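You operate a simulated robot arm through the tools that you are given. There is no shell and no other tool. Be economical: measure what you need, move in short steps, check, and stop when the job is done.

Carry out the task below with a simulated robot arm. There is one attempt and no reset: what you move stays moved.

TASK
Shut the bath down and wipe up the drip with the purple pad.
Fine: dial to 30, power off, lid on; put the pad back; all else stays. Set down upright: purple pad. What is to be rubbed or washed off counts as gone when no trace of it is left.

The check looks at the end state, three seconds after you hand in, the way a careful person would. Anything else that was tipped, shoved, dropped, spilled or broken makes it a failure. A push-on lid holds only when it is set on centred and level and pressed home; a screw cap is set on level and turned clockwise until tight.

THE ROBOT
A 7-joint arm with a two-finger parallel gripper, fixed in place. Base frame: the origin is at the foot of the arm, x ahead of it, y to its left, z up. Readings come in cm, rad, newtons and seconds.
With the tool pointing down near the work surface it reaches from about 24 to 62 cm from the base axis. Its first joint turns from -1.152 to 1.152 rad. Payload 2.6 kg.
The tool frame sits at the grasp point between the pads (the TCP): z along the fingers, y along the line on which they close. The tips reach 3 cm beyond it. Largest opening 9.4 cm; finger width 2.8, thickness 1; the body of the gripper, 5 by 9.6 cm, starts 5.5 cm behind the TCP.
Orientation is that of the tool frame in the base frame, as [roll, pitch, yaw] about the fixed x, y, z axes, in that order (R = Rz(yaw) Ry(pitch) Rx(roll)). With the fingers straight down and closing along the base's y, the tool's x points along the base's -x, its y along +y and its z along -z.

THE INTERFACE
- The arm moves only by the tool drive_tool. Its argument "rows" is a list of rows, each a list of 7 numbers: the gripper command, from -1 (shut) to 1 (fully open), values between in proportion, then the shift along the tool's x, y, z in m, then the turn, a rotation vector about the tool's x, y, z in rad. In form: [[claw, dx, dy, dz, rx, ry, rz], ...]. A call has 1 to 10 rows; each row is the pose to reach, as a shift and turn from the pose commanded when the call began, along the tool's axes at that moment. A row lasts 0.2 s, in which the tool goes at most 5 cm and 0.15 rad; a call with a longer step from one row to the next is refused whole, and so is a gripper value outside its range. Where a pose cannot be reached the arm comes as near as it can. A force on the tool above 70 N (or 10 N above the force at the start of the call, whichever is more), or a blocked arm, ends the call early, and 0.2 s more pass. Each finger travels about 7.2 cm/s and halts on what it meets, pressing with about 36 N; the grip force reading is that of the motor and also rises with nothing between the fingers. The clock runs only during rows and for 0.2 s after the last one: add rows that repeat a pose to give the fingers time. The reply holds the time, the measured pose of the TCP, the force on the tool along the base axes, the opening and the grip force, in the units named above and with some noise, with the torque about the TCP (base axes, N m) and any sound that the robot's microphone picked up.
- Cameras (640 x 400 px; columns grow to the right, rows downward): "scene" is fixed at [2.39, 41.87, 57.82]; the picture's right is [-0.88, -0.47, 0.00], its down [-0.21, 0.39, -0.90] and it looks along [0.42, -0.79, -0.45] (base axes); focal length 348 px, centre (320, 200). "wrist" rides on the gripper at [7.6, 1.4, -10.3] in the tool frame; the picture's right is [-0.18, 0.98, 0.00], its down [-0.75, -0.14, -0.64] and it looks along [-0.63, -0.12, 0.77] (tool axes); focal length 243 px, centre (320, 200). There is no depth. A picture from a camera that has moved, and an enlarged one, comes with that camera's place and axes in the base frame and with its lens.
- get_image(camera): a new picture of that camera. It takes no simulated time.
- zoom(camera, box): a new picture of the part [left, top, right, bottom] of that camera's present view, enlarged. It takes no simulated time.
- sign_off(): hands the job in; it is judged then, once.

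Work in short steps. Places have to be worked out from the pictures, the camera data and where the tool is seen: move nearer, look again, correct. Check each grasp and each placing, and mend what went wrong. You have 120 turns and 76 pictures in all, those below and enlarged ones among them. Open the gripper and draw the arm clear of the work before you hand the job in, unless the task says otherwise; then end with one line.

The tools are called after "Emit:" by a JSON object that holds its "fn" and its "kwargs". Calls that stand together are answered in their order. drive_tool: Moves the arm, as the interface text tells. Its arguments: {"type":"object","properties":{"rows":{"type":"array","items":{"type":"array","items":{"type":"number"}}}},"required":["rows"]} The other tools are called the same way: get_image (camera) takes a picture; zoom (camera, box) takes an enlarged picture of a part of a camera's view; sign_off () hands the job in.

At the start:

```text
t: 0.0
position: [42.09, 4.48, 34.27]
tool_rot: [-3.142, -0.001, 3.141]
contact_force: [0.3, -0.1, -1.3]
ft_torque: [-0.02, 0.02, 0.01]
gripper_width: 9.4
finger_force: 0.1
```

scene: 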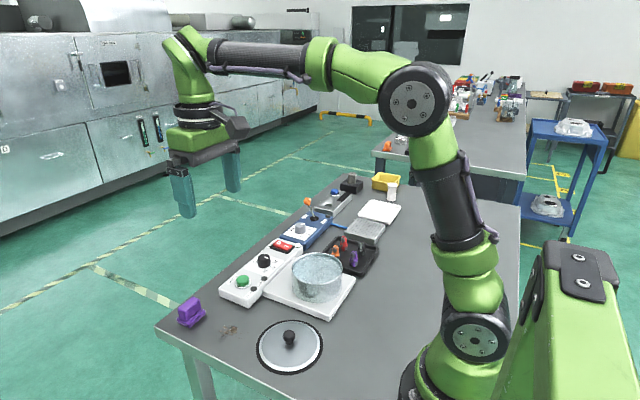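
wrist: 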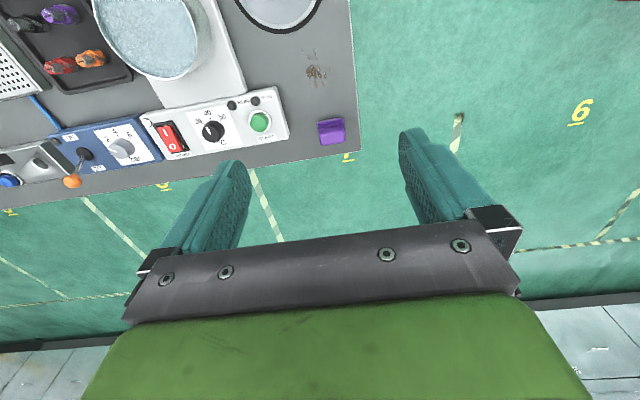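

I'll look closely at the bench, with the dial, the switch and the pad in view.

Emit:
{"fn": "zoom", "kwargs": {"camera": "scene", "box": [150, 220, 390, 370]}}

Emit:
{"fn": "zoom", "kwargs": {"camera": "wrist", "box": [80, 0, 360, 175]}}

```text
2.67 times, centred on (270, 295) of scene
camera zoom: at [2.39, 41.87, 57.82], right [-0.88, -0.47, 0.0], down [-0.21, 0.39, -0.9], along [0.42, -0.79, -0.45], focal length 927 px, centre (453, -53)
```

zoom: 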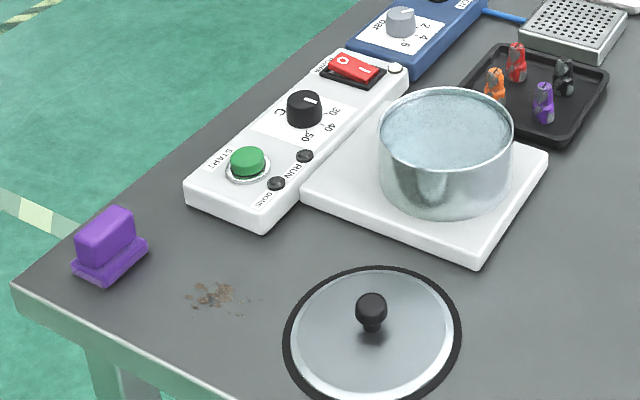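

```text
2.29 times, centred on (220, 88) of wrist
camera zoom: at [34.43, 5.89, 44.5], right [0.18, 0.98, 0.0], down [0.75, -0.14, 0.64], along [0.63, -0.12, -0.77], focal length 555 px, centre (549, 457)
```

zoom: 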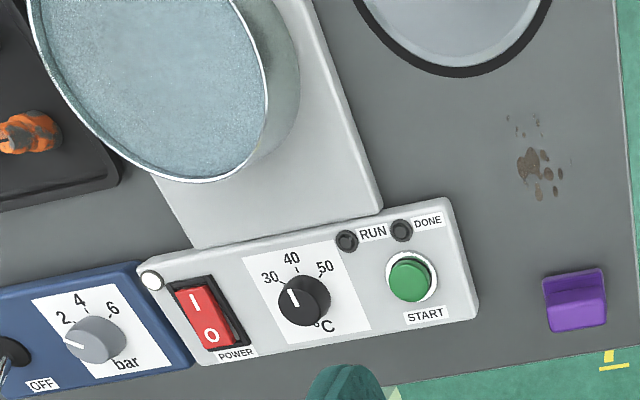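

The dial is near (49,-16), the pad (53.6,4.5), the drip (44,3.3), the lid (30.5,1.7) and the pot (32,-12.6). I'll move above the control panel for a closer look.

Emit:
{"fn": "drive_tool", "kwargs": {"rows": [[1, -0.001, -0.035, 0.03, 0, 0, 0], [1, -0.002, -0.07, 0.06, 0, 0, 0], [1, -0.003, -0.105, 0.09, 0, 0, 0], [1, -0.004, -0.14, 0.12, 0, 0, 0], [1, -0.005, -0.17, 0.15, 0, 0, 0], [1, -0.006, -0.195, 0.173, 0, 0, 0], [1, -0.006, -0.195, 0.173, 0, 0, 0]]}}

Emit:
{"fn": "get_image", "kwargs": {"camera": "wrist"}}

```text
t: 1.6
position: [42.71, -14.92, 16.69]
tool_rot: [3.141, 0.001, -3.141]
contact_force: [-0.3, -1.0, -1.0]
ft_torque: [-0.01, -0.03, 0.0]
gripper_width: 9.43
finger_force: 0.0
```

```text
71 pictures are left
camera wrist: at [35.08, -13.57, 26.97], right [0.18, 0.98, 0.0], down [0.75, -0.14, 0.64], along [0.63, -0.12, -0.77], focal length 243 px, centre (320, 200)
```

wrist: 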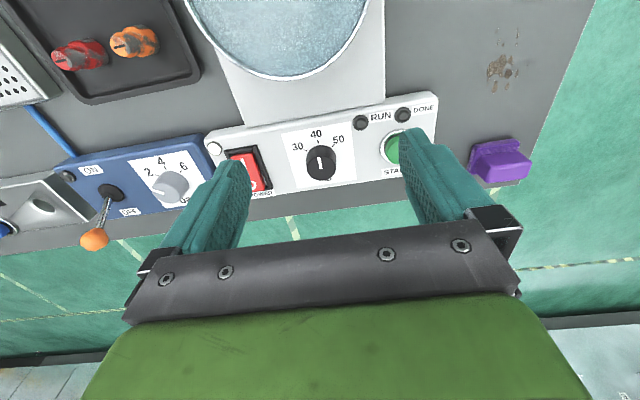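

Emit:
{"fn": "zoom", "kwargs": {"camera": "wrist", "box": [200, 90, 440, 220]}}

```text
2.67 times, centred on (320, 155) of wrist
camera zoom: at [35.08, -13.57, 26.97], right [0.18, 0.98, 0.0], down [0.75, -0.14, 0.64], along [0.63, -0.12, -0.77], focal length 647 px, centre (320, 320)
```

zoom: 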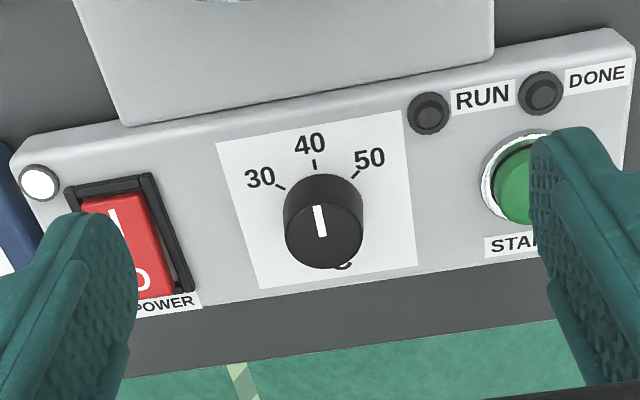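

The dial points at 40, the lamp is lit, and the panel lies square to the base axes. The dial is at about (48.4,-16.0) with its top near z 5.7. I'll move over it with the fingers partly open.

Emit:
{"fn": "drive_tool", "kwargs": {"rows": [[0.6, -0.02, -0.005, 0.0, 0, 0, 0], [0.2, -0.058, -0.011, 0.01, 0, 0, 0], [0.2, -0.058, -0.011, 0.047, 0, 0, 0], [0.2, -0.058, -0.011, 0.047, 0, 0, 0]]}}

Emit:
{"fn": "get_image", "kwargs": {"camera": "wrist"}}

Emit:
{"fn": "zoom", "kwargs": {"camera": "scene", "box": [200, 190, 360, 310]}}

```text
t: 2.6
position: [48.59, -16.02, 12.13]
tool_rot: [-3.141, 0.001, -3.14]
contact_force: [-0.5, -0.2, 0.2]
ft_torque: [-0.01, 0.02, 0.0]
gripper_width: 5.64
finger_force: 0.1
```

```text
69 pictures are left
camera wrist: at [40.9, -14.61, 22.33], right [0.18, 0.98, 0.0], down [0.75, -0.14, 0.64], along [0.63, -0.12, -0.77], focal length 243 px, centre (320, 200)
```

wrist: 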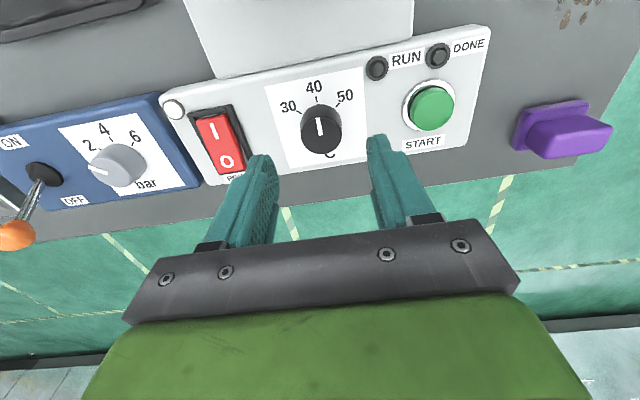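

```text
3.33 times, centred on (280, 250) of scene
camera zoom: at [2.39, 41.87, 57.82], right [-0.88, -0.47, 0.0], down [-0.21, 0.39, -0.9], along [0.42, -0.79, -0.45], focal length 1159 px, centre (453, 33)
```

zoom: 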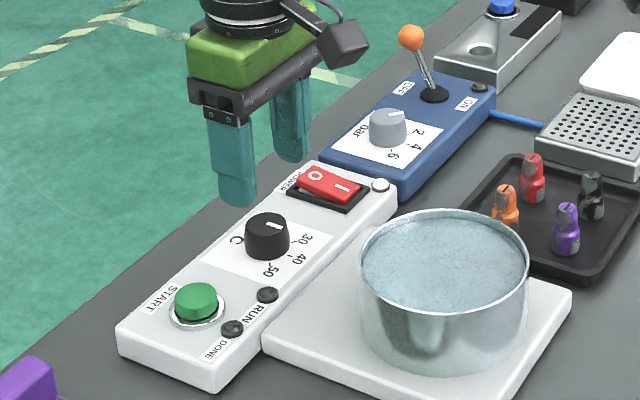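

I'll zoom on the knob to refine its position.

Emit:
{"fn": "zoom", "kwargs": {"camera": "wrist", "box": [240, 60, 400, 190]}}

```text
3.08 times, centred on (320, 125) of wrist
camera zoom: at [40.9, -14.61, 22.33], right [0.18, 0.98, 0.0], down [0.75, -0.14, 0.64], along [0.63, -0.12, -0.77], focal length 746 px, centre (320, 431)
```

zoom: 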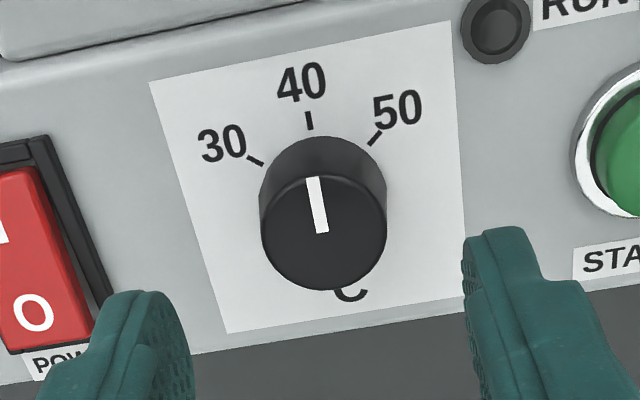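

Refined, the knob is at about (48.7,-16.05), its top near 5.2 and the panel near 3.3. I'll descend until the fingers straddle the knob, then close.

Emit:
{"fn": "drive_tool", "kwargs": {"rows": [[0.2, -0.001, 0, 0.025, 0, 0, 0], [0.2, -0.001, 0, 0.045, 0, 0, 0], [0.2, -0.001, 0, 0.052, 0, 0, 0], [-0.1, -0.001, 0, 0.052, 0, 0, 0], [-0.5, -0.001, 0, 0.052, 0, 0, 0], [-0.5, -0.001, 0, 0.052, 0, 0, 0]]}}

Emit:
{"fn": "get_image", "kwargs": {"camera": "wrist"}}

```text
t: 4.0
position: [48.67, -15.95, 7.0]
tool_rot: [3.138, -0.001, -3.141]
contact_force: [0.9, 4.0, -3.7]
ft_torque: [0.12, -0.15, 0.02]
gripper_width: 3.2
finger_force: 44.8
```

```text
66 pictures are left
camera wrist: at [41.0, -14.61, 17.12], right [0.18, 0.98, 0.0], down [0.75, -0.14, 0.64], along [0.63, -0.12, -0.77], focal length 243 px, centre (320, 200)
```

wrist: 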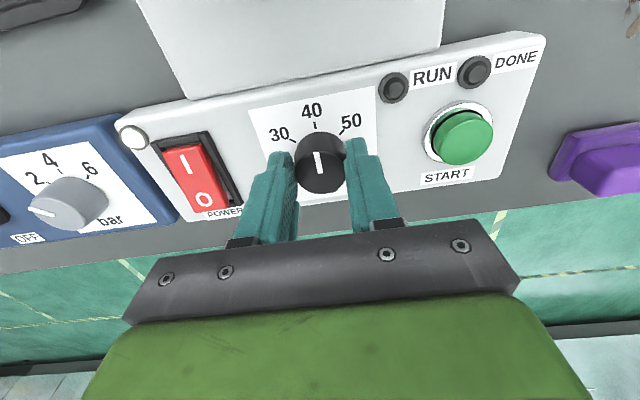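

The knob is gripped at 3.2 cm wide. I'll turn it about 48° towards 30, counter-clockwise seen from above.

Emit:
{"fn": "drive_tool", "kwargs": {"rows": [[-0.5, -0.001, 0, 0, 0, 0, -0.14], [-0.5, -0.001, 0, 0, 0, 0, -0.28], [-0.5, -0.001, 0, 0, 0, 0, -0.42], [-0.5, -0.001, 0, 0, 0, 0, -0.56], [-0.5, -0.001, 0, 0, 0, 0, -0.7], [-0.5, -0.001, 0, 0, 0, 0, -0.84], [-0.5, -0.001, 0, 0, 0, 0, -0.84]]}}

Emit:
{"fn": "zoom", "kwargs": {"camera": "wrist", "box": [220, 70, 420, 220]}}

```text
t: 5.6
position: [48.79, -16.32, 6.93]
tool_rot: [-3.138, 0.0, -2.298]
contact_force: [22.7, -9.5, -31.1]
ft_torque: [-0.22, -0.43, -0.06]
gripper_width: 3.2
finger_force: 44.7
```

```text
2.67 times, centred on (320, 145) of wrist
camera zoom: at [42.54, -20.97, 17.19], right [-0.61, 0.79, 0.0], down [0.6, 0.47, 0.64], along [0.51, 0.39, -0.77], focal length 647 px, centre (320, 347)
```

zoom: 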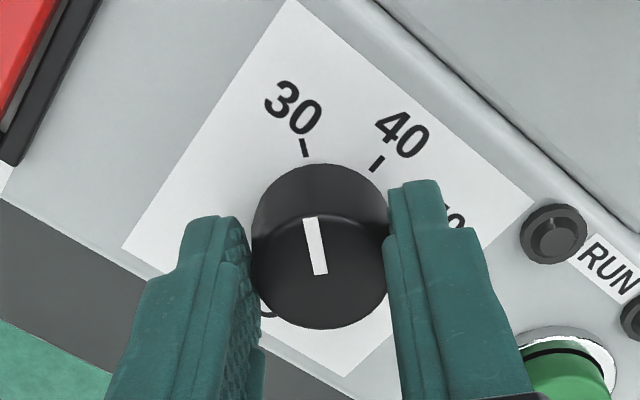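

The line is close to the 30 tick. I'll release, rise a little and check from an unobstructed view.

Emit:
{"fn": "drive_tool", "kwargs": {"rows": [[-0.1, 0, 0, 0, 0, 0, 0], [0.15, 0, 0, 0, 0, 0, 0], [0.15, 0, 0, 0, 0, 0, 0], [0.15, 0, 0, -0.03, 0, 0, 0], [0.15, 0, 0, -0.05, 0, 0, 0], [0.15, 0, 0, -0.05, 0, 0, 0]]}}

Emit:
{"fn": "zoom", "kwargs": {"camera": "wrist", "box": [240, 60, 400, 190]}}

```text
t: 7.0
position: [48.69, -16.09, 12.22]
tool_rot: [3.14, -0.001, -2.302]
contact_force: [-0.4, 0.6, 0.3]
ft_torque: [0.01, -0.03, -0.04]
gripper_width: 5.41
finger_force: 0.0
```

```text
3.08 times, centred on (320, 125) of wrist
camera zoom: at [42.59, -20.86, 22.26], right [-0.61, 0.79, 0.0], down [0.61, 0.47, 0.64], along [0.51, 0.39, -0.77], focal length 746 px, centre (320, 431)
```

zoom: 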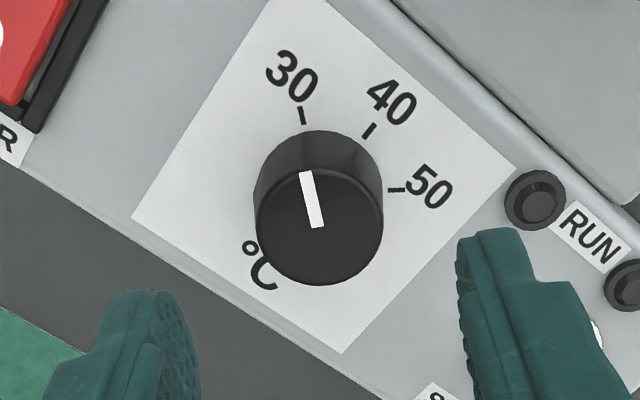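

It looks aligned. One tighter zoom will confirm it.

Emit:
{"fn": "zoom", "kwargs": {"camera": "wrist", "box": [295, 80, 345, 140]}}

```text
6.67 times, centred on (320, 110) of wrist
camera zoom: at [42.59, -20.86, 22.26], right [-0.61, 0.79, 0.0], down [0.61, 0.47, 0.64], along [0.51, 0.39, -0.77], focal length 1618 px, centre (320, 800)
```

zoom: 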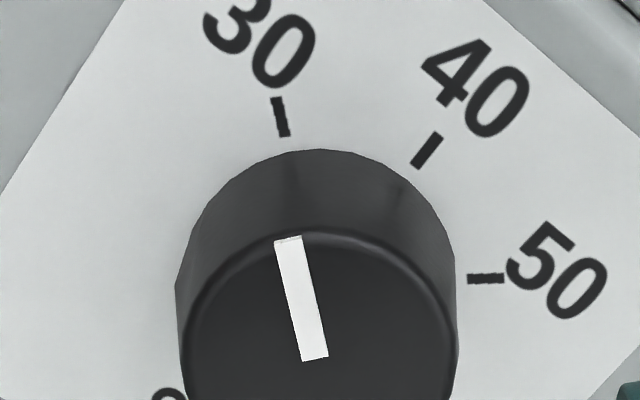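

The dial reads 30. Next I'll square the tool up, close the fingers and move over the rocker for a look.

Emit:
{"fn": "drive_tool", "kwargs": {"rows": [[0, 0.012, -0.006, -0.02, 0, 0, 0.14], [-0.3, 0.024, -0.012, -0.02, 0, 0, 0.28], [-0.6, 0.036, -0.019, -0.02, 0, 0, 0.42], [-1, 0.048, -0.025, -0.02, 0, 0, 0.56], [-1, 0.06, -0.032, -0.02, 0, 0, 0.7], [-1, 0.072, -0.038, -0.02, 0, 0, 0.84], [-1, 0.072, -0.038, -0.02, 0, 0, 0.84]]}}

Emit:
{"fn": "get_image", "kwargs": {"camera": "wrist"}}

Emit:
{"fn": "zoom", "kwargs": {"camera": "scene", "box": [250, 220, 330, 280]}}

```text
t: 8.6
position: [46.77, -23.89, 14.16]
tool_rot: [-3.141, 0.001, 3.14]
contact_force: [-1.1, 0.0, 0.7]
ft_torque: [0.01, 0.02, 0.02]
gripper_width: 0.0
finger_force: 33.2
```

```text
62 pictures are left
camera wrist: at [39.14, -22.58, 24.32], right [0.19, 0.98, 0.0], down [0.75, -0.14, 0.64], along [0.63, -0.12, -0.77], focal length 243 px, centre (320, 200)
```

wrist: 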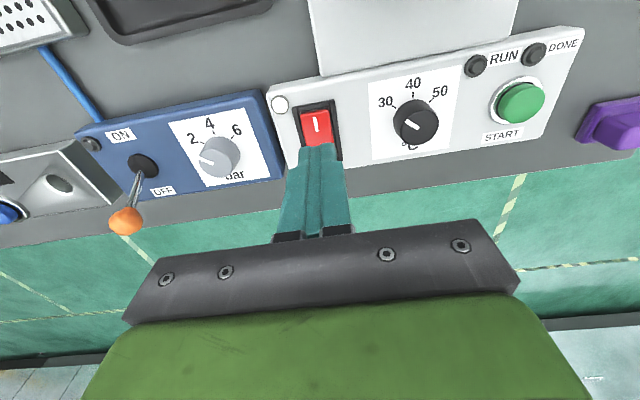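

```text
6.67 times, centred on (290, 250) of scene
camera zoom: at [2.39, 41.87, 57.82], right [-0.88, -0.47, 0.0], down [-0.21, 0.39, -0.9], along [0.42, -0.79, -0.45], focal length 2318 px, centre (520, -133)
```

zoom: 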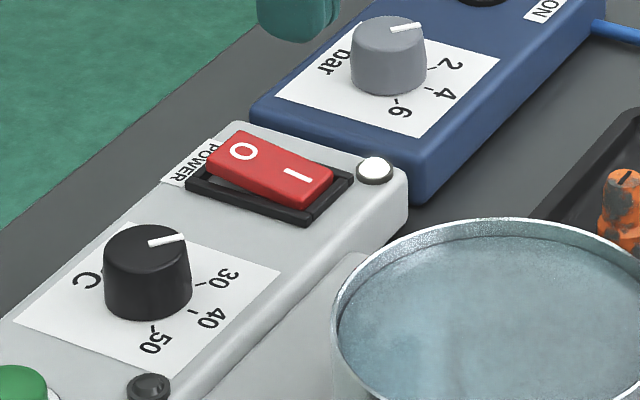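

The rocker's O end, at about x 50.5 and y -24.4, is raised, so power is on. I'll tilt the closed fingers slightly so one edge presses the O end clear of the frame.

Emit:
{"fn": "drive_tool", "kwargs": {"rows": [[-1, -0.015, -0.003, 0.0, 0, -0.12, 0], [-1, -0.03, -0.005, 0.01, 0, -0.24, 0], [-1, -0.041, -0.005, 0.03, 0, -0.35, 0], [-1, -0.041, -0.005, 0.042, 0, -0.35, 0], [-1, -0.041, -0.005, 0.042, 0, -0.35, 0]]}}

Emit:
{"fn": "zoom", "kwargs": {"camera": "scene", "box": [230, 190, 350, 280]}}

Emit:
{"fn": "get_image", "kwargs": {"camera": "wrist"}}

```text
t: 9.8
position: [50.71, -24.41, 9.9]
tool_rot: [-3.141, 0.351, -3.141]
contact_force: [-0.4, 0.3, -0.4]
ft_torque: [0.02, 0.0, 0.01]
gripper_width: 0.01
finger_force: 33.2
```

```text
4.44 times, centred on (290, 235) of scene
camera zoom: at [2.39, 41.87, 57.82], right [-0.88, -0.47, 0.0], down [-0.21, 0.39, -0.9], along [0.42, -0.79, -0.45], focal length 1546 px, centre (453, 44)
```

zoom: 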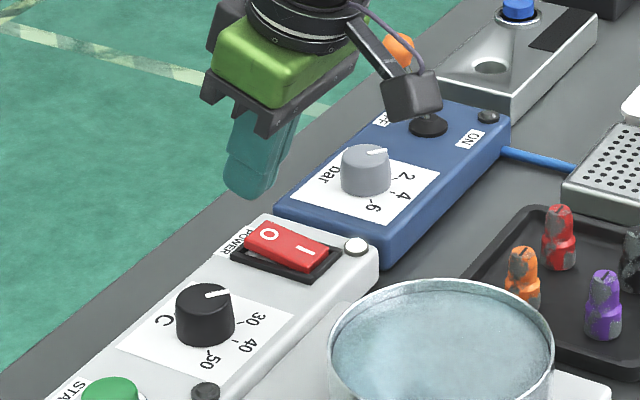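

```text
59 pictures are left
camera wrist: at [40.05, -23.11, 16.82], right [0.17, 0.98, 0.06], down [0.49, -0.14, 0.86], along [0.86, -0.12, -0.5], focal length 243 px, centre (320, 200)
```

wrist: 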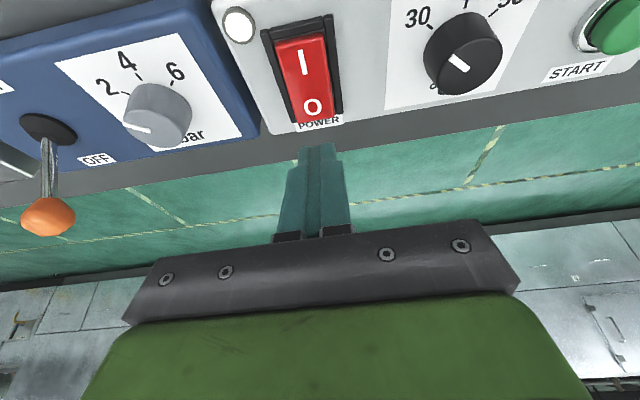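

The fingertip edge is above the O end at about x 50.4 and y -24.4. I'll press down in small steps.

Emit:
{"fn": "drive_tool", "kwargs": {"rows": [[-1, 0.004, 0, 0.0113, 0, 0, 0], [-1, 0.0062, 0, 0.017, 0, 0, 0], [-1, 0.0075, 0, 0.0207, 0, 0, 0], [-1, 0.0086, 0, 0.0235, 0, 0, 0], [-1, 0.0096, 0, 0.0263, 0, 0, 0]]}}

Emit:
{"fn": "zoom", "kwargs": {"camera": "wrist", "box": [200, 0, 400, 160]}}

```text
t: 11.0
position: [50.9, -24.57, 7.06]
tool_rot: [3.141, 0.351, 3.142]
contact_force: [-1.3, 0.6, 2.1]
ft_torque: [0.02, 0.03, 0.01]
gripper_width: 0.0
finger_force: 33.3
```

```text
2.50 times, centred on (300, 80) of wrist
camera zoom: at [40.07, -23.12, 14.05], right [0.17, 0.98, 0.06], down [0.49, -0.14, 0.86], along [0.86, -0.12, -0.5], focal length 606 px, centre (370, 500)
```

zoom: 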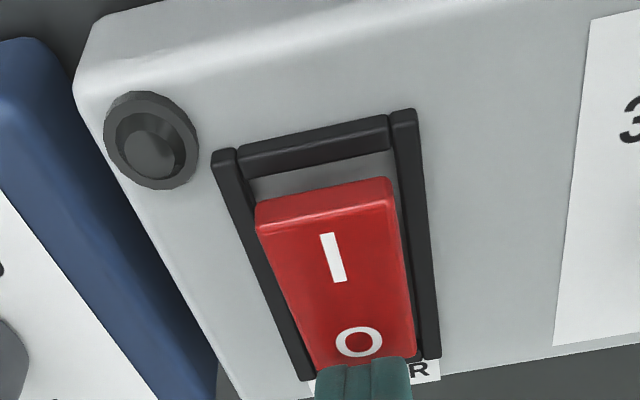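

The lamp is out and the rocker is on O. I'll withdraw straight up and straighten the tool.

Emit:
{"fn": "drive_tool", "kwargs": {"rows": [[-1, -0.014, 0, -0.038, 0, 0, 0], [-1, -0.028, 0, -0.076, 0, 0, 0], [-1, -0.042, 0, -0.114, 0, 0.12, 0], [-0.5, -0.055, 0, -0.15, 0, 0.24, 0], [0, -0.055, 0, -0.15, 0, 0.351, 0], [0, -0.055, 0, -0.15, 0, 0.351, 0]]}}

Emit:
{"fn": "zoom", "kwargs": {"camera": "scene", "box": [210, 220, 370, 340]}}

```text
t: 12.4
position: [50.89, -24.59, 23.14]
tool_rot: [-3.139, -0.002, -3.141]
contact_force: [-0.2, 0.9, 0.0]
ft_torque: [-0.03, 0.02, -0.04]
gripper_width: 4.72
finger_force: 0.0
```

```text
3.33 times, centred on (290, 280) of scene
camera zoom: at [2.39, 41.88, 57.82], right [-0.88, -0.47, 0.0], down [-0.21, 0.39, -0.9], along [0.42, -0.79, -0.45], focal length 1159 px, centre (420, -67)
```

zoom: 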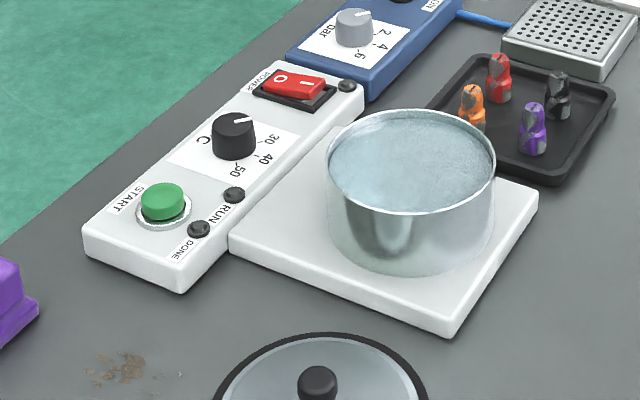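

The panel is done. Now I'll go up between the lid and the pot to measure both with the wrist camera.

Emit:
{"fn": "drive_tool", "kwargs": {"rows": [[0, 0.03, 0.03, -0.02, 0, 0, 0], [0, 0.06, 0.06, -0.04, 0, 0, 0], [0, 0.09, 0.09, -0.049, 0, 0, 0], [0, 0.12, 0.12, -0.049, 0, 0, 0], [0, 0.15, 0.15, -0.049, 0, 0, 0], [0, 0.18, 0.18, -0.049, 0, 0, 0], [0, 0.209, 0.206, -0.049, 0, 0, 0], [0, 0.209, 0.206, -0.049, 0, 0, 0]]}}

Emit:
{"fn": "get_image", "kwargs": {"camera": "wrist"}}

```text
t: 14.2
position: [30.04, -3.89, 27.73]
tool_rot: [3.142, -0.002, 3.141]
contact_force: [0.1, 0.4, -0.4]
ft_torque: [0.02, -0.01, 0.0]
gripper_width: 4.7
finger_force: 0.0
```

```text
56 pictures are left
camera wrist: at [22.35, -2.37, 37.95], right [0.18, 0.98, 0.0], down [0.75, -0.14, 0.64], along [0.63, -0.12, -0.77], focal length 243 px, centre (320, 200)
```

wrist: 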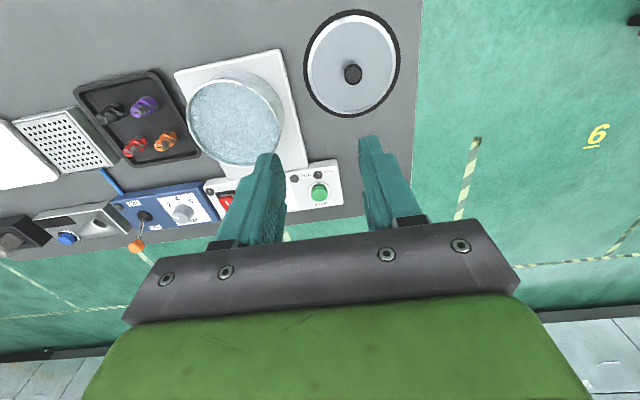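

Emit:
{"fn": "zoom", "kwargs": {"camera": "wrist", "box": [290, 0, 420, 130]}}

Emit:
{"fn": "zoom", "kwargs": {"camera": "wrist", "box": [160, 30, 320, 190]}}

Emit:
{"fn": "zoom", "kwargs": {"camera": "scene", "box": [240, 240, 370, 380]}}

```text
3.08 times, centred on (355, 65) of wrist
camera zoom: at [22.35, -2.37, 37.95], right [0.18, 0.98, 0.0], down [0.75, -0.14, 0.64], along [0.63, -0.12, -0.77], focal length 746 px, centre (212, 615)
```

zoom: 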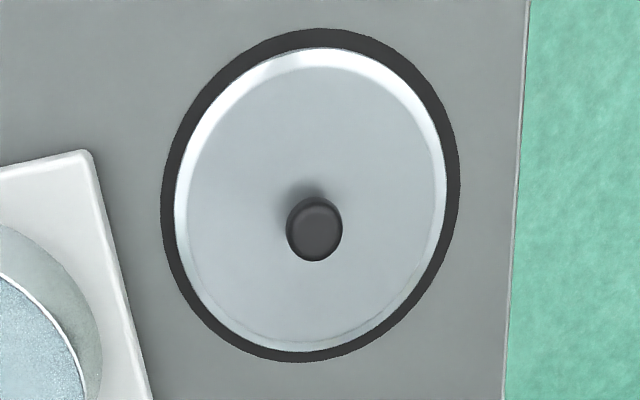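

```text
2.50 times, centred on (240, 110) of wrist
camera zoom: at [22.35, -2.37, 37.95], right [0.18, 0.98, 0.0], down [0.75, -0.14, 0.64], along [0.63, -0.12, -0.77], focal length 606 px, centre (520, 425)
```

zoom: 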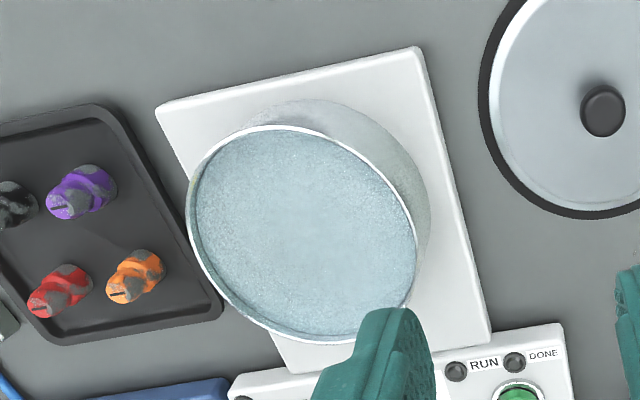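

```text
2.86 times, centred on (305, 310) of scene
camera zoom: at [2.39, 41.88, 57.82], right [-0.88, -0.47, 0.0], down [-0.21, 0.39, -0.9], along [0.42, -0.79, -0.45], focal length 994 px, centre (363, -114)
```

zoom: 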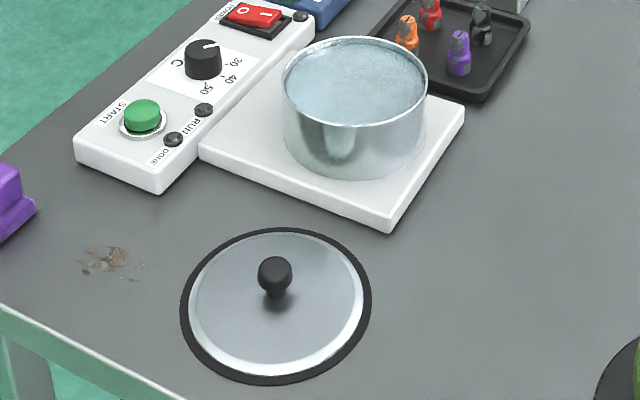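

The lid is centred at about (30.4,0.4) with a diameter of about 13.1. I need the pot rim height, so I'll shift sideways for a second bearing.

Emit:
{"fn": "drive_tool", "kwargs": {"rows": [[0, 0, -0.04, 0, 0, 0, 0], [0, 0, -0.08, 0, 0, 0, 0], [0, 0, -0.12, 0, 0, 0, 0], [0, 0, -0.14, 0, 0, 0, 0], [0, 0, -0.14, 0, 0, 0, 0]]}}

Emit:
{"fn": "zoom", "kwargs": {"camera": "wrist", "box": [250, 0, 420, 170]}}

```text
t: 15.4
position: [29.98, -18.01, 27.88]
tool_rot: [3.141, -0.001, 3.141]
contact_force: [-1.4, -0.1, 0.4]
ft_torque: [0.01, -0.01, -0.04]
gripper_width: 4.69
finger_force: 0.1
```

```text
2.35 times, centred on (335, 85) of wrist
camera zoom: at [22.37, -16.58, 38.14], right [0.18, 0.98, 0.0], down [0.75, -0.14, 0.64], along [0.63, -0.12, -0.77], focal length 571 px, centre (285, 471)
```

zoom: 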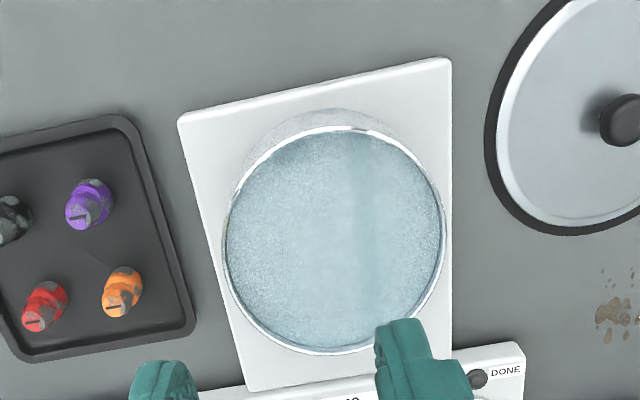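

The pot rim centre is at about (33.05,-16.0), height 7.1, diameter 11.8. Now I'll go over the lid knob at about (30.6,0.4).

Emit:
{"fn": "drive_tool", "kwargs": {"rows": [[0.2, -0.001, 0.045, 0.0, 0, 0, 0], [0.2, -0.002, 0.09, 0.01, 0, 0, 0], [0.2, -0.004, 0.13, 0.04, 0, 0, 0], [0.2, -0.005, 0.16, 0.075, 0, 0, 0], [0.2, -0.006, 0.184, 0.11, 0, 0, 0], [0.2, -0.006, 0.184, 0.14, 0, 0, 0], [0.2, -0.006, 0.184, 0.14, 0, 0, 0]]}}

Emit:
{"fn": "get_image", "kwargs": {"camera": "wrist"}}

```text
t: 17.0
position: [30.55, 0.4, 13.73]
tool_rot: [-3.141, -0.002, 3.141]
contact_force: [0.6, 0.3, 0.2]
ft_torque: [-0.01, -0.01, 0.03]
gripper_width: 5.64
finger_force: 0.0
```

```text
51 pictures are left
camera wrist: at [22.95, 1.88, 24.04], right [0.18, 0.98, 0.0], down [0.75, -0.14, 0.64], along [0.63, -0.12, -0.77], focal length 243 px, centre (320, 200)
```

wrist: 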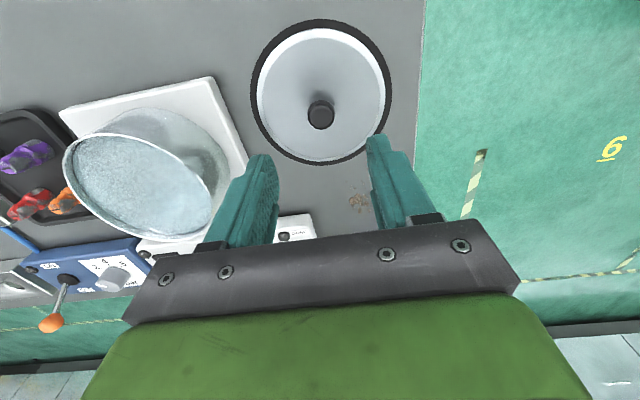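

The knob is at about (30.7,0.38) with its top near 3.3. I'll descend to tip height about 2.2 and look from the side.

Emit:
{"fn": "drive_tool", "kwargs": {"rows": [[0.2, -0.0015, 0, 0.04, 0, 0, 0], [0.2, -0.0015, 0, 0.07, 0, 0, 0], [0.2, -0.0015, 0, 0.085, 0, 0, 0], [0.2, -0.0015, 0, 0.085, 0, 0, 0]]}}

Emit:
{"fn": "zoom", "kwargs": {"camera": "scene", "box": [240, 280, 350, 380]}}

Emit:
{"fn": "zoom", "kwargs": {"camera": "wrist", "box": [220, 60, 420, 240]}}

```text
t: 18.0
position: [30.79, 0.46, 5.31]
tool_rot: [3.142, -0.003, 3.141]
contact_force: [-0.3, -0.5, -0.3]
ft_torque: [0.0, 0.01, 0.04]
gripper_width: 5.63
finger_force: 0.0
```

```text
4.00 times, centred on (295, 330) of scene
camera zoom: at [2.39, 41.87, 57.82], right [-0.88, -0.47, 0.0], down [-0.21, 0.39, -0.9], along [0.42, -0.79, -0.45], focal length 1391 px, centre (420, -320)
```

zoom: 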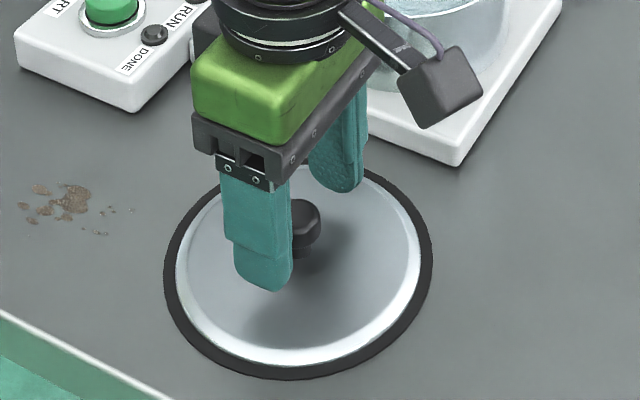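

```text
2.22 times, centred on (320, 150) of wrist
camera zoom: at [23.07, 1.91, 15.46], right [0.18, 0.98, 0.0], down [0.75, -0.14, 0.64], along [0.63, -0.12, -0.77], focal length 539 px, centre (320, 311)
```

zoom: 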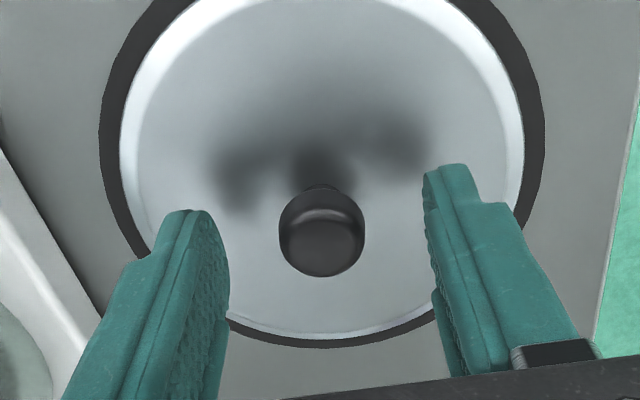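

The tool is centred on the knob (top about 3.4). I'll lower 4 mm more and close.

Emit:
{"fn": "drive_tool", "kwargs": {"rows": [[0.2, 0.001, 0, 0.004, 0, 0, 0], [-0.1, 0.001, 0, 0.004, 0, 0, 0], [-0.6, 0.001, 0, 0.004, 0, 0, 0], [-0.8, 0.001, 0, 0.004, 0, 0, 0], [-0.8, 0.001, 0, 0.004, 0, 0, 0]]}}

Emit:
{"fn": "zoom", "kwargs": {"camera": "scene", "box": [240, 280, 350, 380]}}

```text
t: 19.2
position: [30.62, 0.46, 4.89]
tool_rot: [3.141, -0.002, -3.141]
contact_force: [-0.1, 0.3, 0.2]
ft_torque: [-0.03, 0.01, -0.01]
gripper_width: 2.36
finger_force: 35.8
```

```text
4.00 times, centred on (295, 330) of scene
camera zoom: at [2.39, 41.87, 57.82], right [-0.88, -0.47, 0.0], down [-0.21, 0.39, -0.9], along [0.42, -0.79, -0.45], focal length 1391 px, centre (420, -320)
```

zoom: 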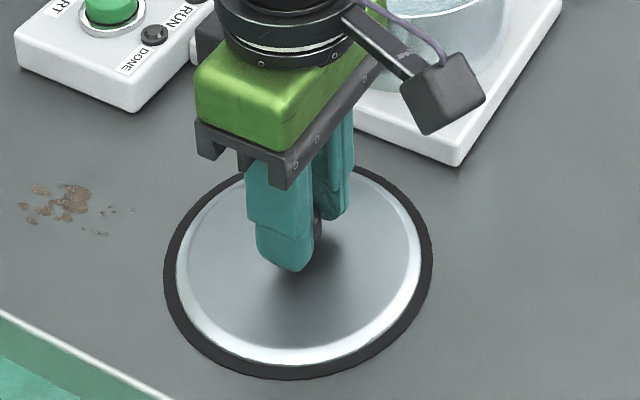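

The knob is gripped at 2.36 cm. I'll lift straight up.

Emit:
{"fn": "drive_tool", "kwargs": {"rows": [[-0.8, 0, 0, -0.01, 0, 0, 0], [-0.8, 0, 0, -0.04, 0, 0, 0], [-0.8, 0, 0, -0.08, 0, 0, 0], [-0.8, 0, 0, -0.12, 0, 0, 0], [-0.8, 0, 0, -0.12, 0, 0, 0]]}}

Emit:
{"fn": "get_image", "kwargs": {"camera": "scene"}}

Emit:
{"fn": "get_image", "kwargs": {"camera": "wrist"}}

```text
t: 20.4
position: [30.73, 0.75, 17.19]
tool_rot: [-3.141, -0.001, -3.141]
contact_force: [-0.4, -0.5, -1.4]
ft_torque: [-0.02, -0.03, 0.03]
gripper_width: 2.39
finger_force: 35.5
```

```text
47 pictures are left
```

scene: 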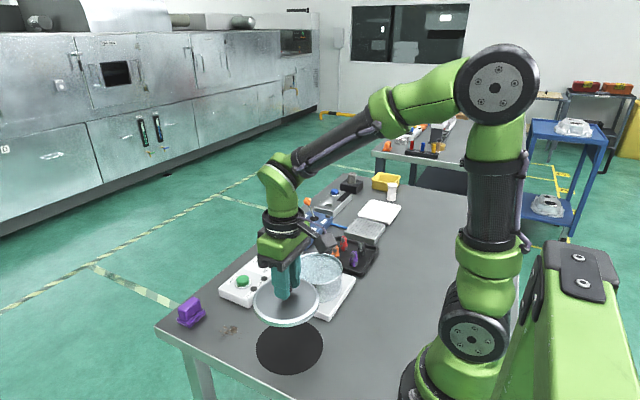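

```text
46 pictures are left
camera wrist: at [23.02, 2.11, 27.36], right [0.18, 0.98, 0.0], down [0.75, -0.14, 0.64], along [0.63, -0.12, -0.77], focal length 243 px, centre (320, 200)
```

wrist: 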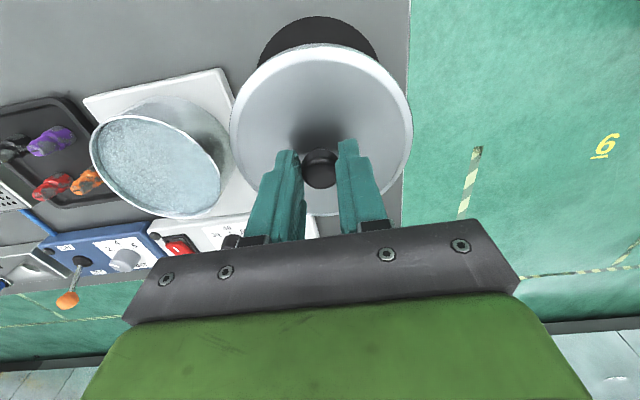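

The lid is lifted level, and the dark disc left on the bench is its resting mat. I'll carry it over the pot at a safe height.

Emit:
{"fn": "drive_tool", "kwargs": {"rows": [[-0.8, -0.005, -0.035, 0, 0, 0, 0], [-0.8, -0.011, -0.075, 0, 0, 0, 0], [-0.8, -0.017, -0.115, 0, 0, 0, 0], [-0.8, -0.022, -0.15, 0, 0, 0, 0], [-0.8, -0.024, -0.164, 0, 0, 0, 0], [-0.8, -0.024, -0.164, 0.01, 0, 0, 0], [-0.8, -0.024, -0.164, 0.02, 0, 0, 0], [-0.8, -0.024, -0.164, 0.02, 0, 0, 0]]}}

Emit:
{"fn": "zoom", "kwargs": {"camera": "scene", "box": [240, 210, 390, 330]}}

Emit:
{"fn": "zoom", "kwargs": {"camera": "wrist", "box": [200, 0, 440, 240]}}

```text
t: 22.2
position: [33.02, -16.01, 15.2]
tool_rot: [3.141, -0.001, -3.141]
contact_force: [-0.2, -0.2, -0.9]
ft_torque: [-0.01, 0.0, 0.03]
gripper_width: 2.37
finger_force: 36.1
```

```text
3.33 times, centred on (315, 270) of scene
camera zoom: at [2.39, 41.87, 57.82], right [-0.88, -0.47, 0.0], down [-0.21, 0.39, -0.9], along [0.42, -0.79, -0.45], focal length 1159 px, centre (337, -33)
```

zoom: 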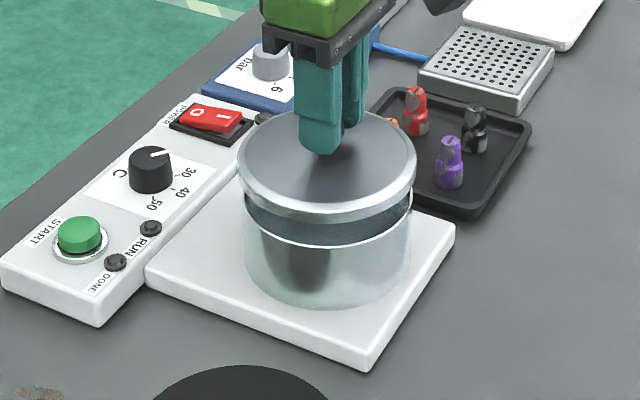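

```text
1.67 times, centred on (320, 120) of wrist
camera zoom: at [25.41, -14.51, 25.4], right [0.18, 0.98, 0.0], down [0.75, -0.14, 0.64], along [0.63, -0.12, -0.77], focal length 404 px, centre (320, 333)
```

zoom: 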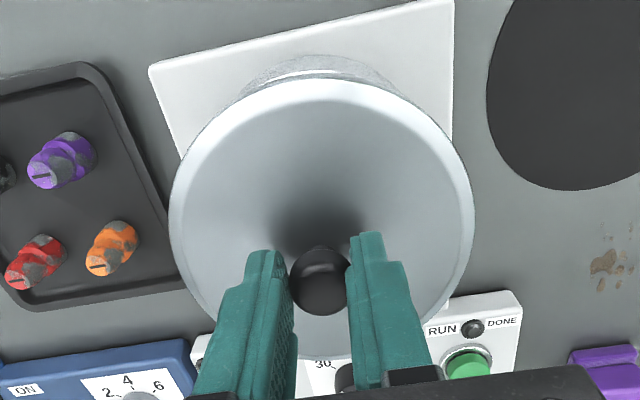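

Lid and pot look concentric. I'll lower to just above the rim and check again.

Emit:
{"fn": "drive_tool", "kwargs": {"rows": [[-0.8, 0, 0, 0.008, 0, 0, 0], [-0.8, 0, 0, 0.016, 0, 0, 0], [-0.8, 0, 0, 0.016, 0, 0, 0]]}}

Emit:
{"fn": "zoom", "kwargs": {"camera": "scene", "box": [275, 230, 365, 310]}}

Emit:
{"fn": "zoom", "kwargs": {"camera": "wrist", "box": [200, 0, 440, 240]}}

```text
t: 23.0
position: [33.08, -15.96, 13.49]
tool_rot: [-3.141, -0.001, 3.141]
contact_force: [-0.5, 0.1, -0.9]
ft_torque: [0.01, 0.0, -0.04]
gripper_width: 2.36
finger_force: 35.6
```

```text
5.00 times, centred on (320, 270) of scene
camera zoom: at [2.39, 41.87, 57.82], right [-0.88, -0.47, 0.0], down [-0.21, 0.39, -0.9], along [0.42, -0.79, -0.45], focal length 1739 px, centre (320, -150)
```

zoom: 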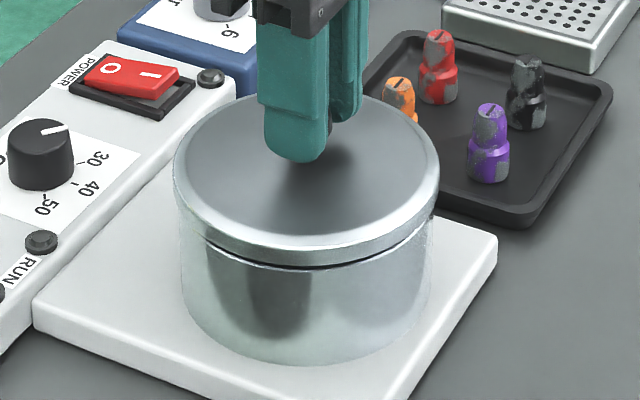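

```text
1.67 times, centred on (320, 120) of wrist
camera zoom: at [25.38, -14.53, 23.74], right [0.18, 0.98, 0.0], down [0.75, -0.14, 0.64], along [0.63, -0.12, -0.77], focal length 404 px, centre (320, 333)
```

zoom: 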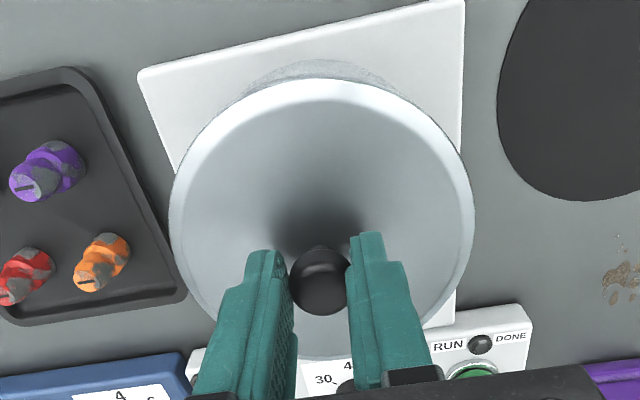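

It's centred within a millimetre or two and a small gap remains. I'll lower in small steps to contact.

Emit:
{"fn": "drive_tool", "kwargs": {"rows": [[-0.8, 0, 0, 0.003, 0, 0, 0], [-0.8, 0, 0, 0.006, 0, 0, 0], [-0.8, 0, 0, 0.009, 0, 0, 0], [-0.8, 0, 0, 0.009, 0, 0, 0]]}}

Emit:
{"fn": "zoom", "kwargs": {"camera": "scene", "box": [275, 230, 365, 310]}}

```text
t: 24.0
position: [32.99, -15.82, 12.47]
tool_rot: [3.141, -0.001, 3.14]
contact_force: [0.5, -0.3, -1.5]
ft_torque: [0.0, 0.03, -0.03]
gripper_width: 2.35
finger_force: 35.9
```

```text
5.00 times, centred on (320, 270) of scene
camera zoom: at [2.39, 41.87, 57.82], right [-0.88, -0.47, 0.0], down [-0.21, 0.39, -0.9], along [0.42, -0.79, -0.45], focal length 1739 px, centre (320, -150)
```

zoom: 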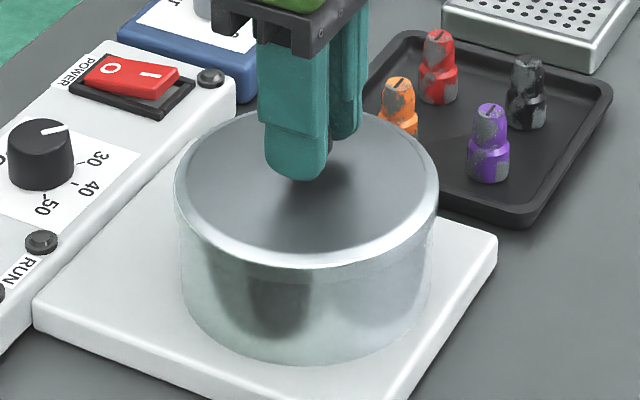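

There's no contact force yet and the skirt appears to slip around the rim. I'll continue down in small steps.

Emit:
{"fn": "drive_tool", "kwargs": {"rows": [[-0.8, 0, 0, 0.002, 0, 0, 0], [-0.8, 0, 0, 0.004, 0, 0, 0], [-0.8, 0, 0, 0.006, 0, 0, 0], [-0.8, 0, 0, 0.006, 0, 0, 0]]}}

```text
t: 25.0
position: [33.09, -16.04, 12.23]
tool_rot: [-3.139, 0.006, 3.141]
contact_force: [-11.2, 0.2, 43.2]
ft_torque: [0.01, 0.04, -0.02]
gripper_width: 2.4
finger_force: 35.9
heard: snap
```

A snap was heard at 43 N. I'll release the knob, rise a little and check the seating.

Emit:
{"fn": "drive_tool", "kwargs": {"rows": [[-0.8, 0, 0, 0.003, 0, 0, 0], [-0.4, 0, 0, 0.003, 0, 0, 0], [0.1, 0, 0, 0.003, 0, 0, 0], [0.1, 0, 0, 0, 0, 0, 0], [0.1, 0, 0, -0.03, 0, 0, 0], [0.1, 0, 0, -0.07, 0, 0, 0], [0.1, 0, 0, -0.1, 0, 0, 0], [0.1, 0, 0, -0.1, 0, 0, 0]]}}

Emit:
{"fn": "zoom", "kwargs": {"camera": "scene", "box": [275, 230, 365, 310]}}

Emit:
{"fn": "get_image", "kwargs": {"camera": "wrist"}}

```text
t: 26.8
position: [33.16, -15.98, 21.93]
tool_rot: [-3.141, -0.002, 3.141]
contact_force: [0.0, 0.3, 1.0]
ft_torque: [-0.01, 0.02, 0.01]
gripper_width: 5.16
finger_force: 0.1
```

```text
5.00 times, centred on (320, 270) of scene
camera zoom: at [2.39, 41.87, 57.82], right [-0.88, -0.47, 0.0], down [-0.21, 0.39, -0.9], along [0.42, -0.79, -0.45], focal length 1739 px, centre (320, -150)
```

zoom: 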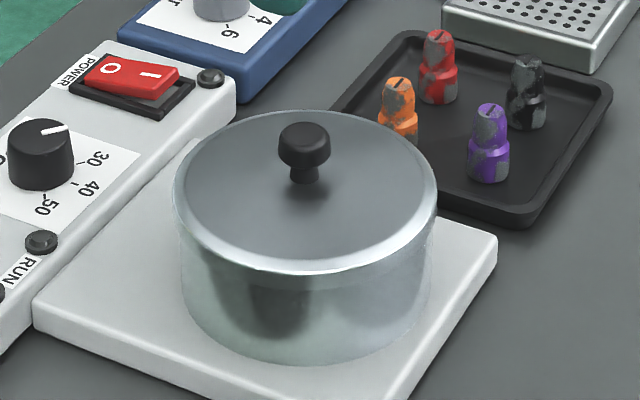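

```text
39 pictures are left
camera wrist: at [25.44, -14.58, 32.16], right [0.18, 0.98, 0.0], down [0.75, -0.14, 0.64], along [0.63, -0.12, -0.77], focal length 243 px, centre (320, 200)
```

wrist: 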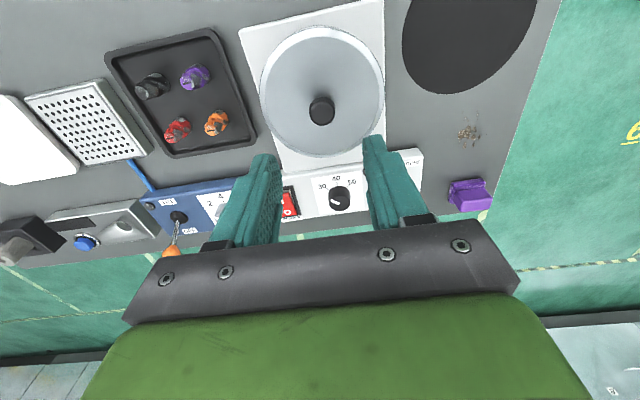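

The lid is home and level. Next is the purple pad: I'll move to view it and the drip up close.

Emit:
{"fn": "drive_tool", "kwargs": {"rows": [[0.4, -0.02, 0.03, 0, 0, 0, 0], [0.6, -0.045, 0.065, 0, 0, 0, 0], [0.6, -0.07, 0.1, 0.01, 0, 0, 0], [0.6, -0.095, 0.135, 0.02, 0, 0, 0], [0.6, -0.12, 0.17, 0.035, 0, 0, 0], [0.6, -0.138, 0.2, 0.05, 0, 0, 0], [0.6, -0.138, 0.2, 0.05, 0, 0, 0]]}}

Emit:
{"fn": "get_image", "kwargs": {"camera": "wrist"}}

Emit:
{"fn": "zoom", "kwargs": {"camera": "scene", "box": [160, 280, 260, 350]}}

```text
t: 28.4
position: [47.01, 4.09, 16.91]
tool_rot: [-3.141, 0.0, 3.141]
contact_force: [-0.8, 1.4, 0.1]
ft_torque: [0.04, 0.01, -0.01]
gripper_width: 7.52
finger_force: 0.1
```

```text
38 pictures are left
camera wrist: at [39.34, 5.5, 27.1], right [0.18, 0.98, 0.0], down [0.75, -0.14, 0.64], along [0.63, -0.12, -0.77], focal length 243 px, centre (320, 200)
```

wrist: 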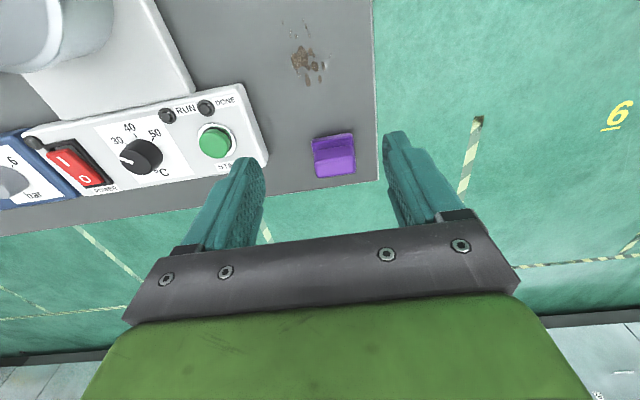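

```text
5.71 times, centred on (210, 315) of scene
camera zoom: at [2.39, 41.88, 57.82], right [-0.88, -0.47, 0.0], down [-0.21, 0.39, -0.9], along [0.42, -0.79, -0.45], focal length 1987 px, centre (949, -457)
```

zoom: 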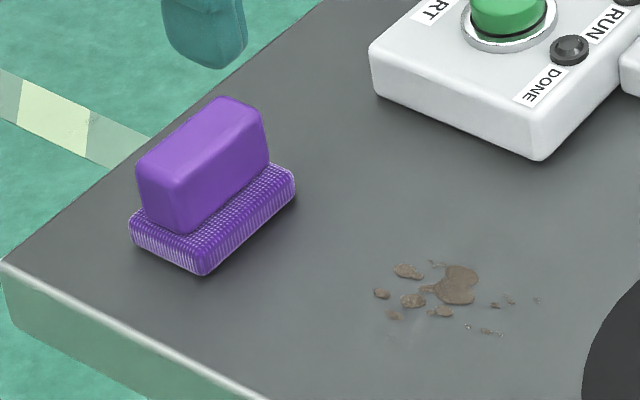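

Emit:
{"fn": "zoom", "kwargs": {"camera": "wrist", "box": [280, 110, 390, 200]}}

Emit:
{"fn": "zoom", "kwargs": {"camera": "wrist", "box": [260, 0, 380, 100]}}

```text
4.44 times, centred on (335, 155) of wrist
camera zoom: at [39.34, 5.5, 27.1], right [0.18, 0.98, 0.0], down [0.75, -0.14, 0.64], along [0.63, -0.12, -0.77], focal length 1078 px, centre (253, 400)
```

zoom: 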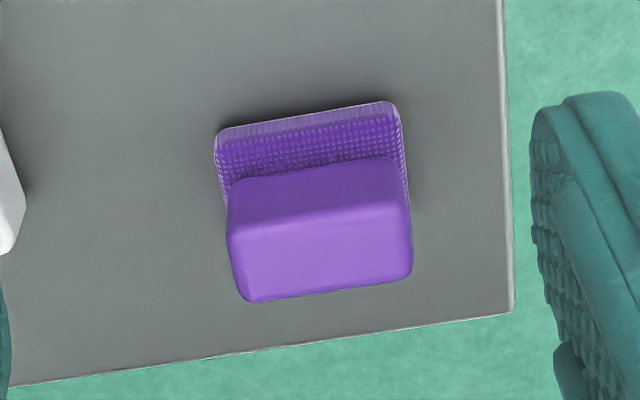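

```text
4.00 times, centred on (320, 50) of wrist
camera zoom: at [39.34, 5.5, 27.1], right [0.18, 0.98, 0.0], down [0.75, -0.14, 0.64], along [0.63, -0.12, -0.77], focal length 970 px, centre (320, 800)
```

zoom: 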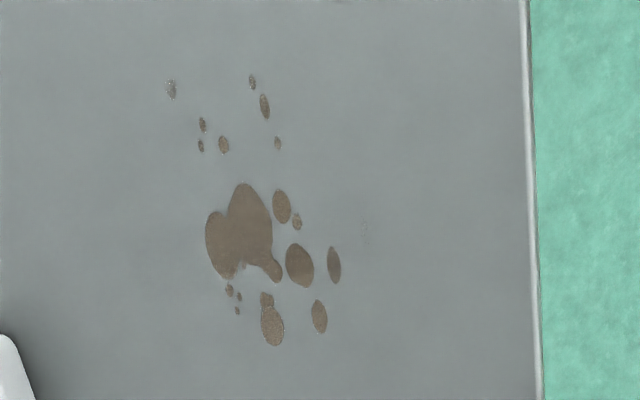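

The pad's handle spans about x 52.9–54.7 and y 2.4–6.6, with its top near 4.3. The stain covers x 40.3–46.3 and y 1.5–5.9. I'll move above the pad, lower part-way and check.

Emit:
{"fn": "drive_tool", "kwargs": {"rows": [[0.6, -0.03, 0.002, 0.01, 0, 0, 0], [0.6, -0.068, 0.004, 0.02, 0, 0, 0], [0.6, -0.068, 0.004, 0.06, 0, 0, 0], [0.6, -0.068, 0.004, 0.085, 0, 0, 0], [0.6, -0.068, 0.004, 0.085, 0, 0, 0]]}}

Emit:
{"fn": "get_image", "kwargs": {"camera": "wrist"}}

Emit:
{"fn": "zoom", "kwargs": {"camera": "scene", "box": [150, 260, 250, 340]}}

```text
t: 29.6
position: [53.53, 4.4, 8.36]
tool_rot: [3.141, -0.001, 3.14]
contact_force: [-0.1, -0.8, -0.5]
ft_torque: [-0.02, 0.0, 0.01]
gripper_width: 7.54
finger_force: 0.1
```

```text
34 pictures are left
camera wrist: at [45.88, 5.87, 18.57], right [0.18, 0.98, 0.0], down [0.75, -0.14, 0.64], along [0.63, -0.12, -0.77], focal length 243 px, centre (320, 200)
```

wrist: 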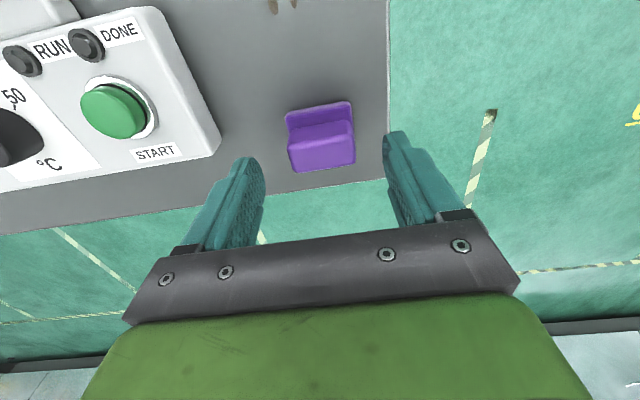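

```text
5.00 times, centred on (200, 300) of scene
camera zoom: at [2.39, 41.87, 57.82], right [-0.88, -0.47, 0.0], down [-0.21, 0.39, -0.9], along [0.42, -0.79, -0.45], focal length 1739 px, centre (920, -300)
```

zoom: 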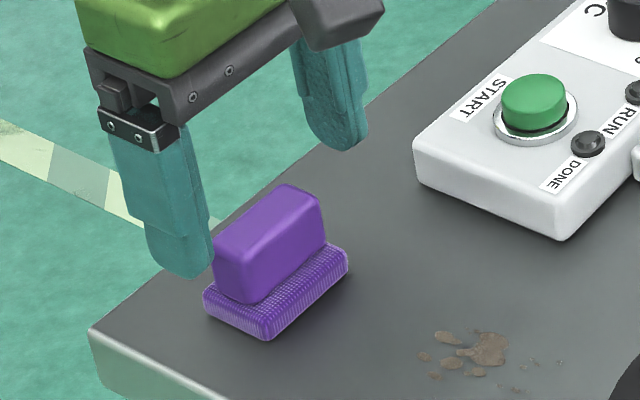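

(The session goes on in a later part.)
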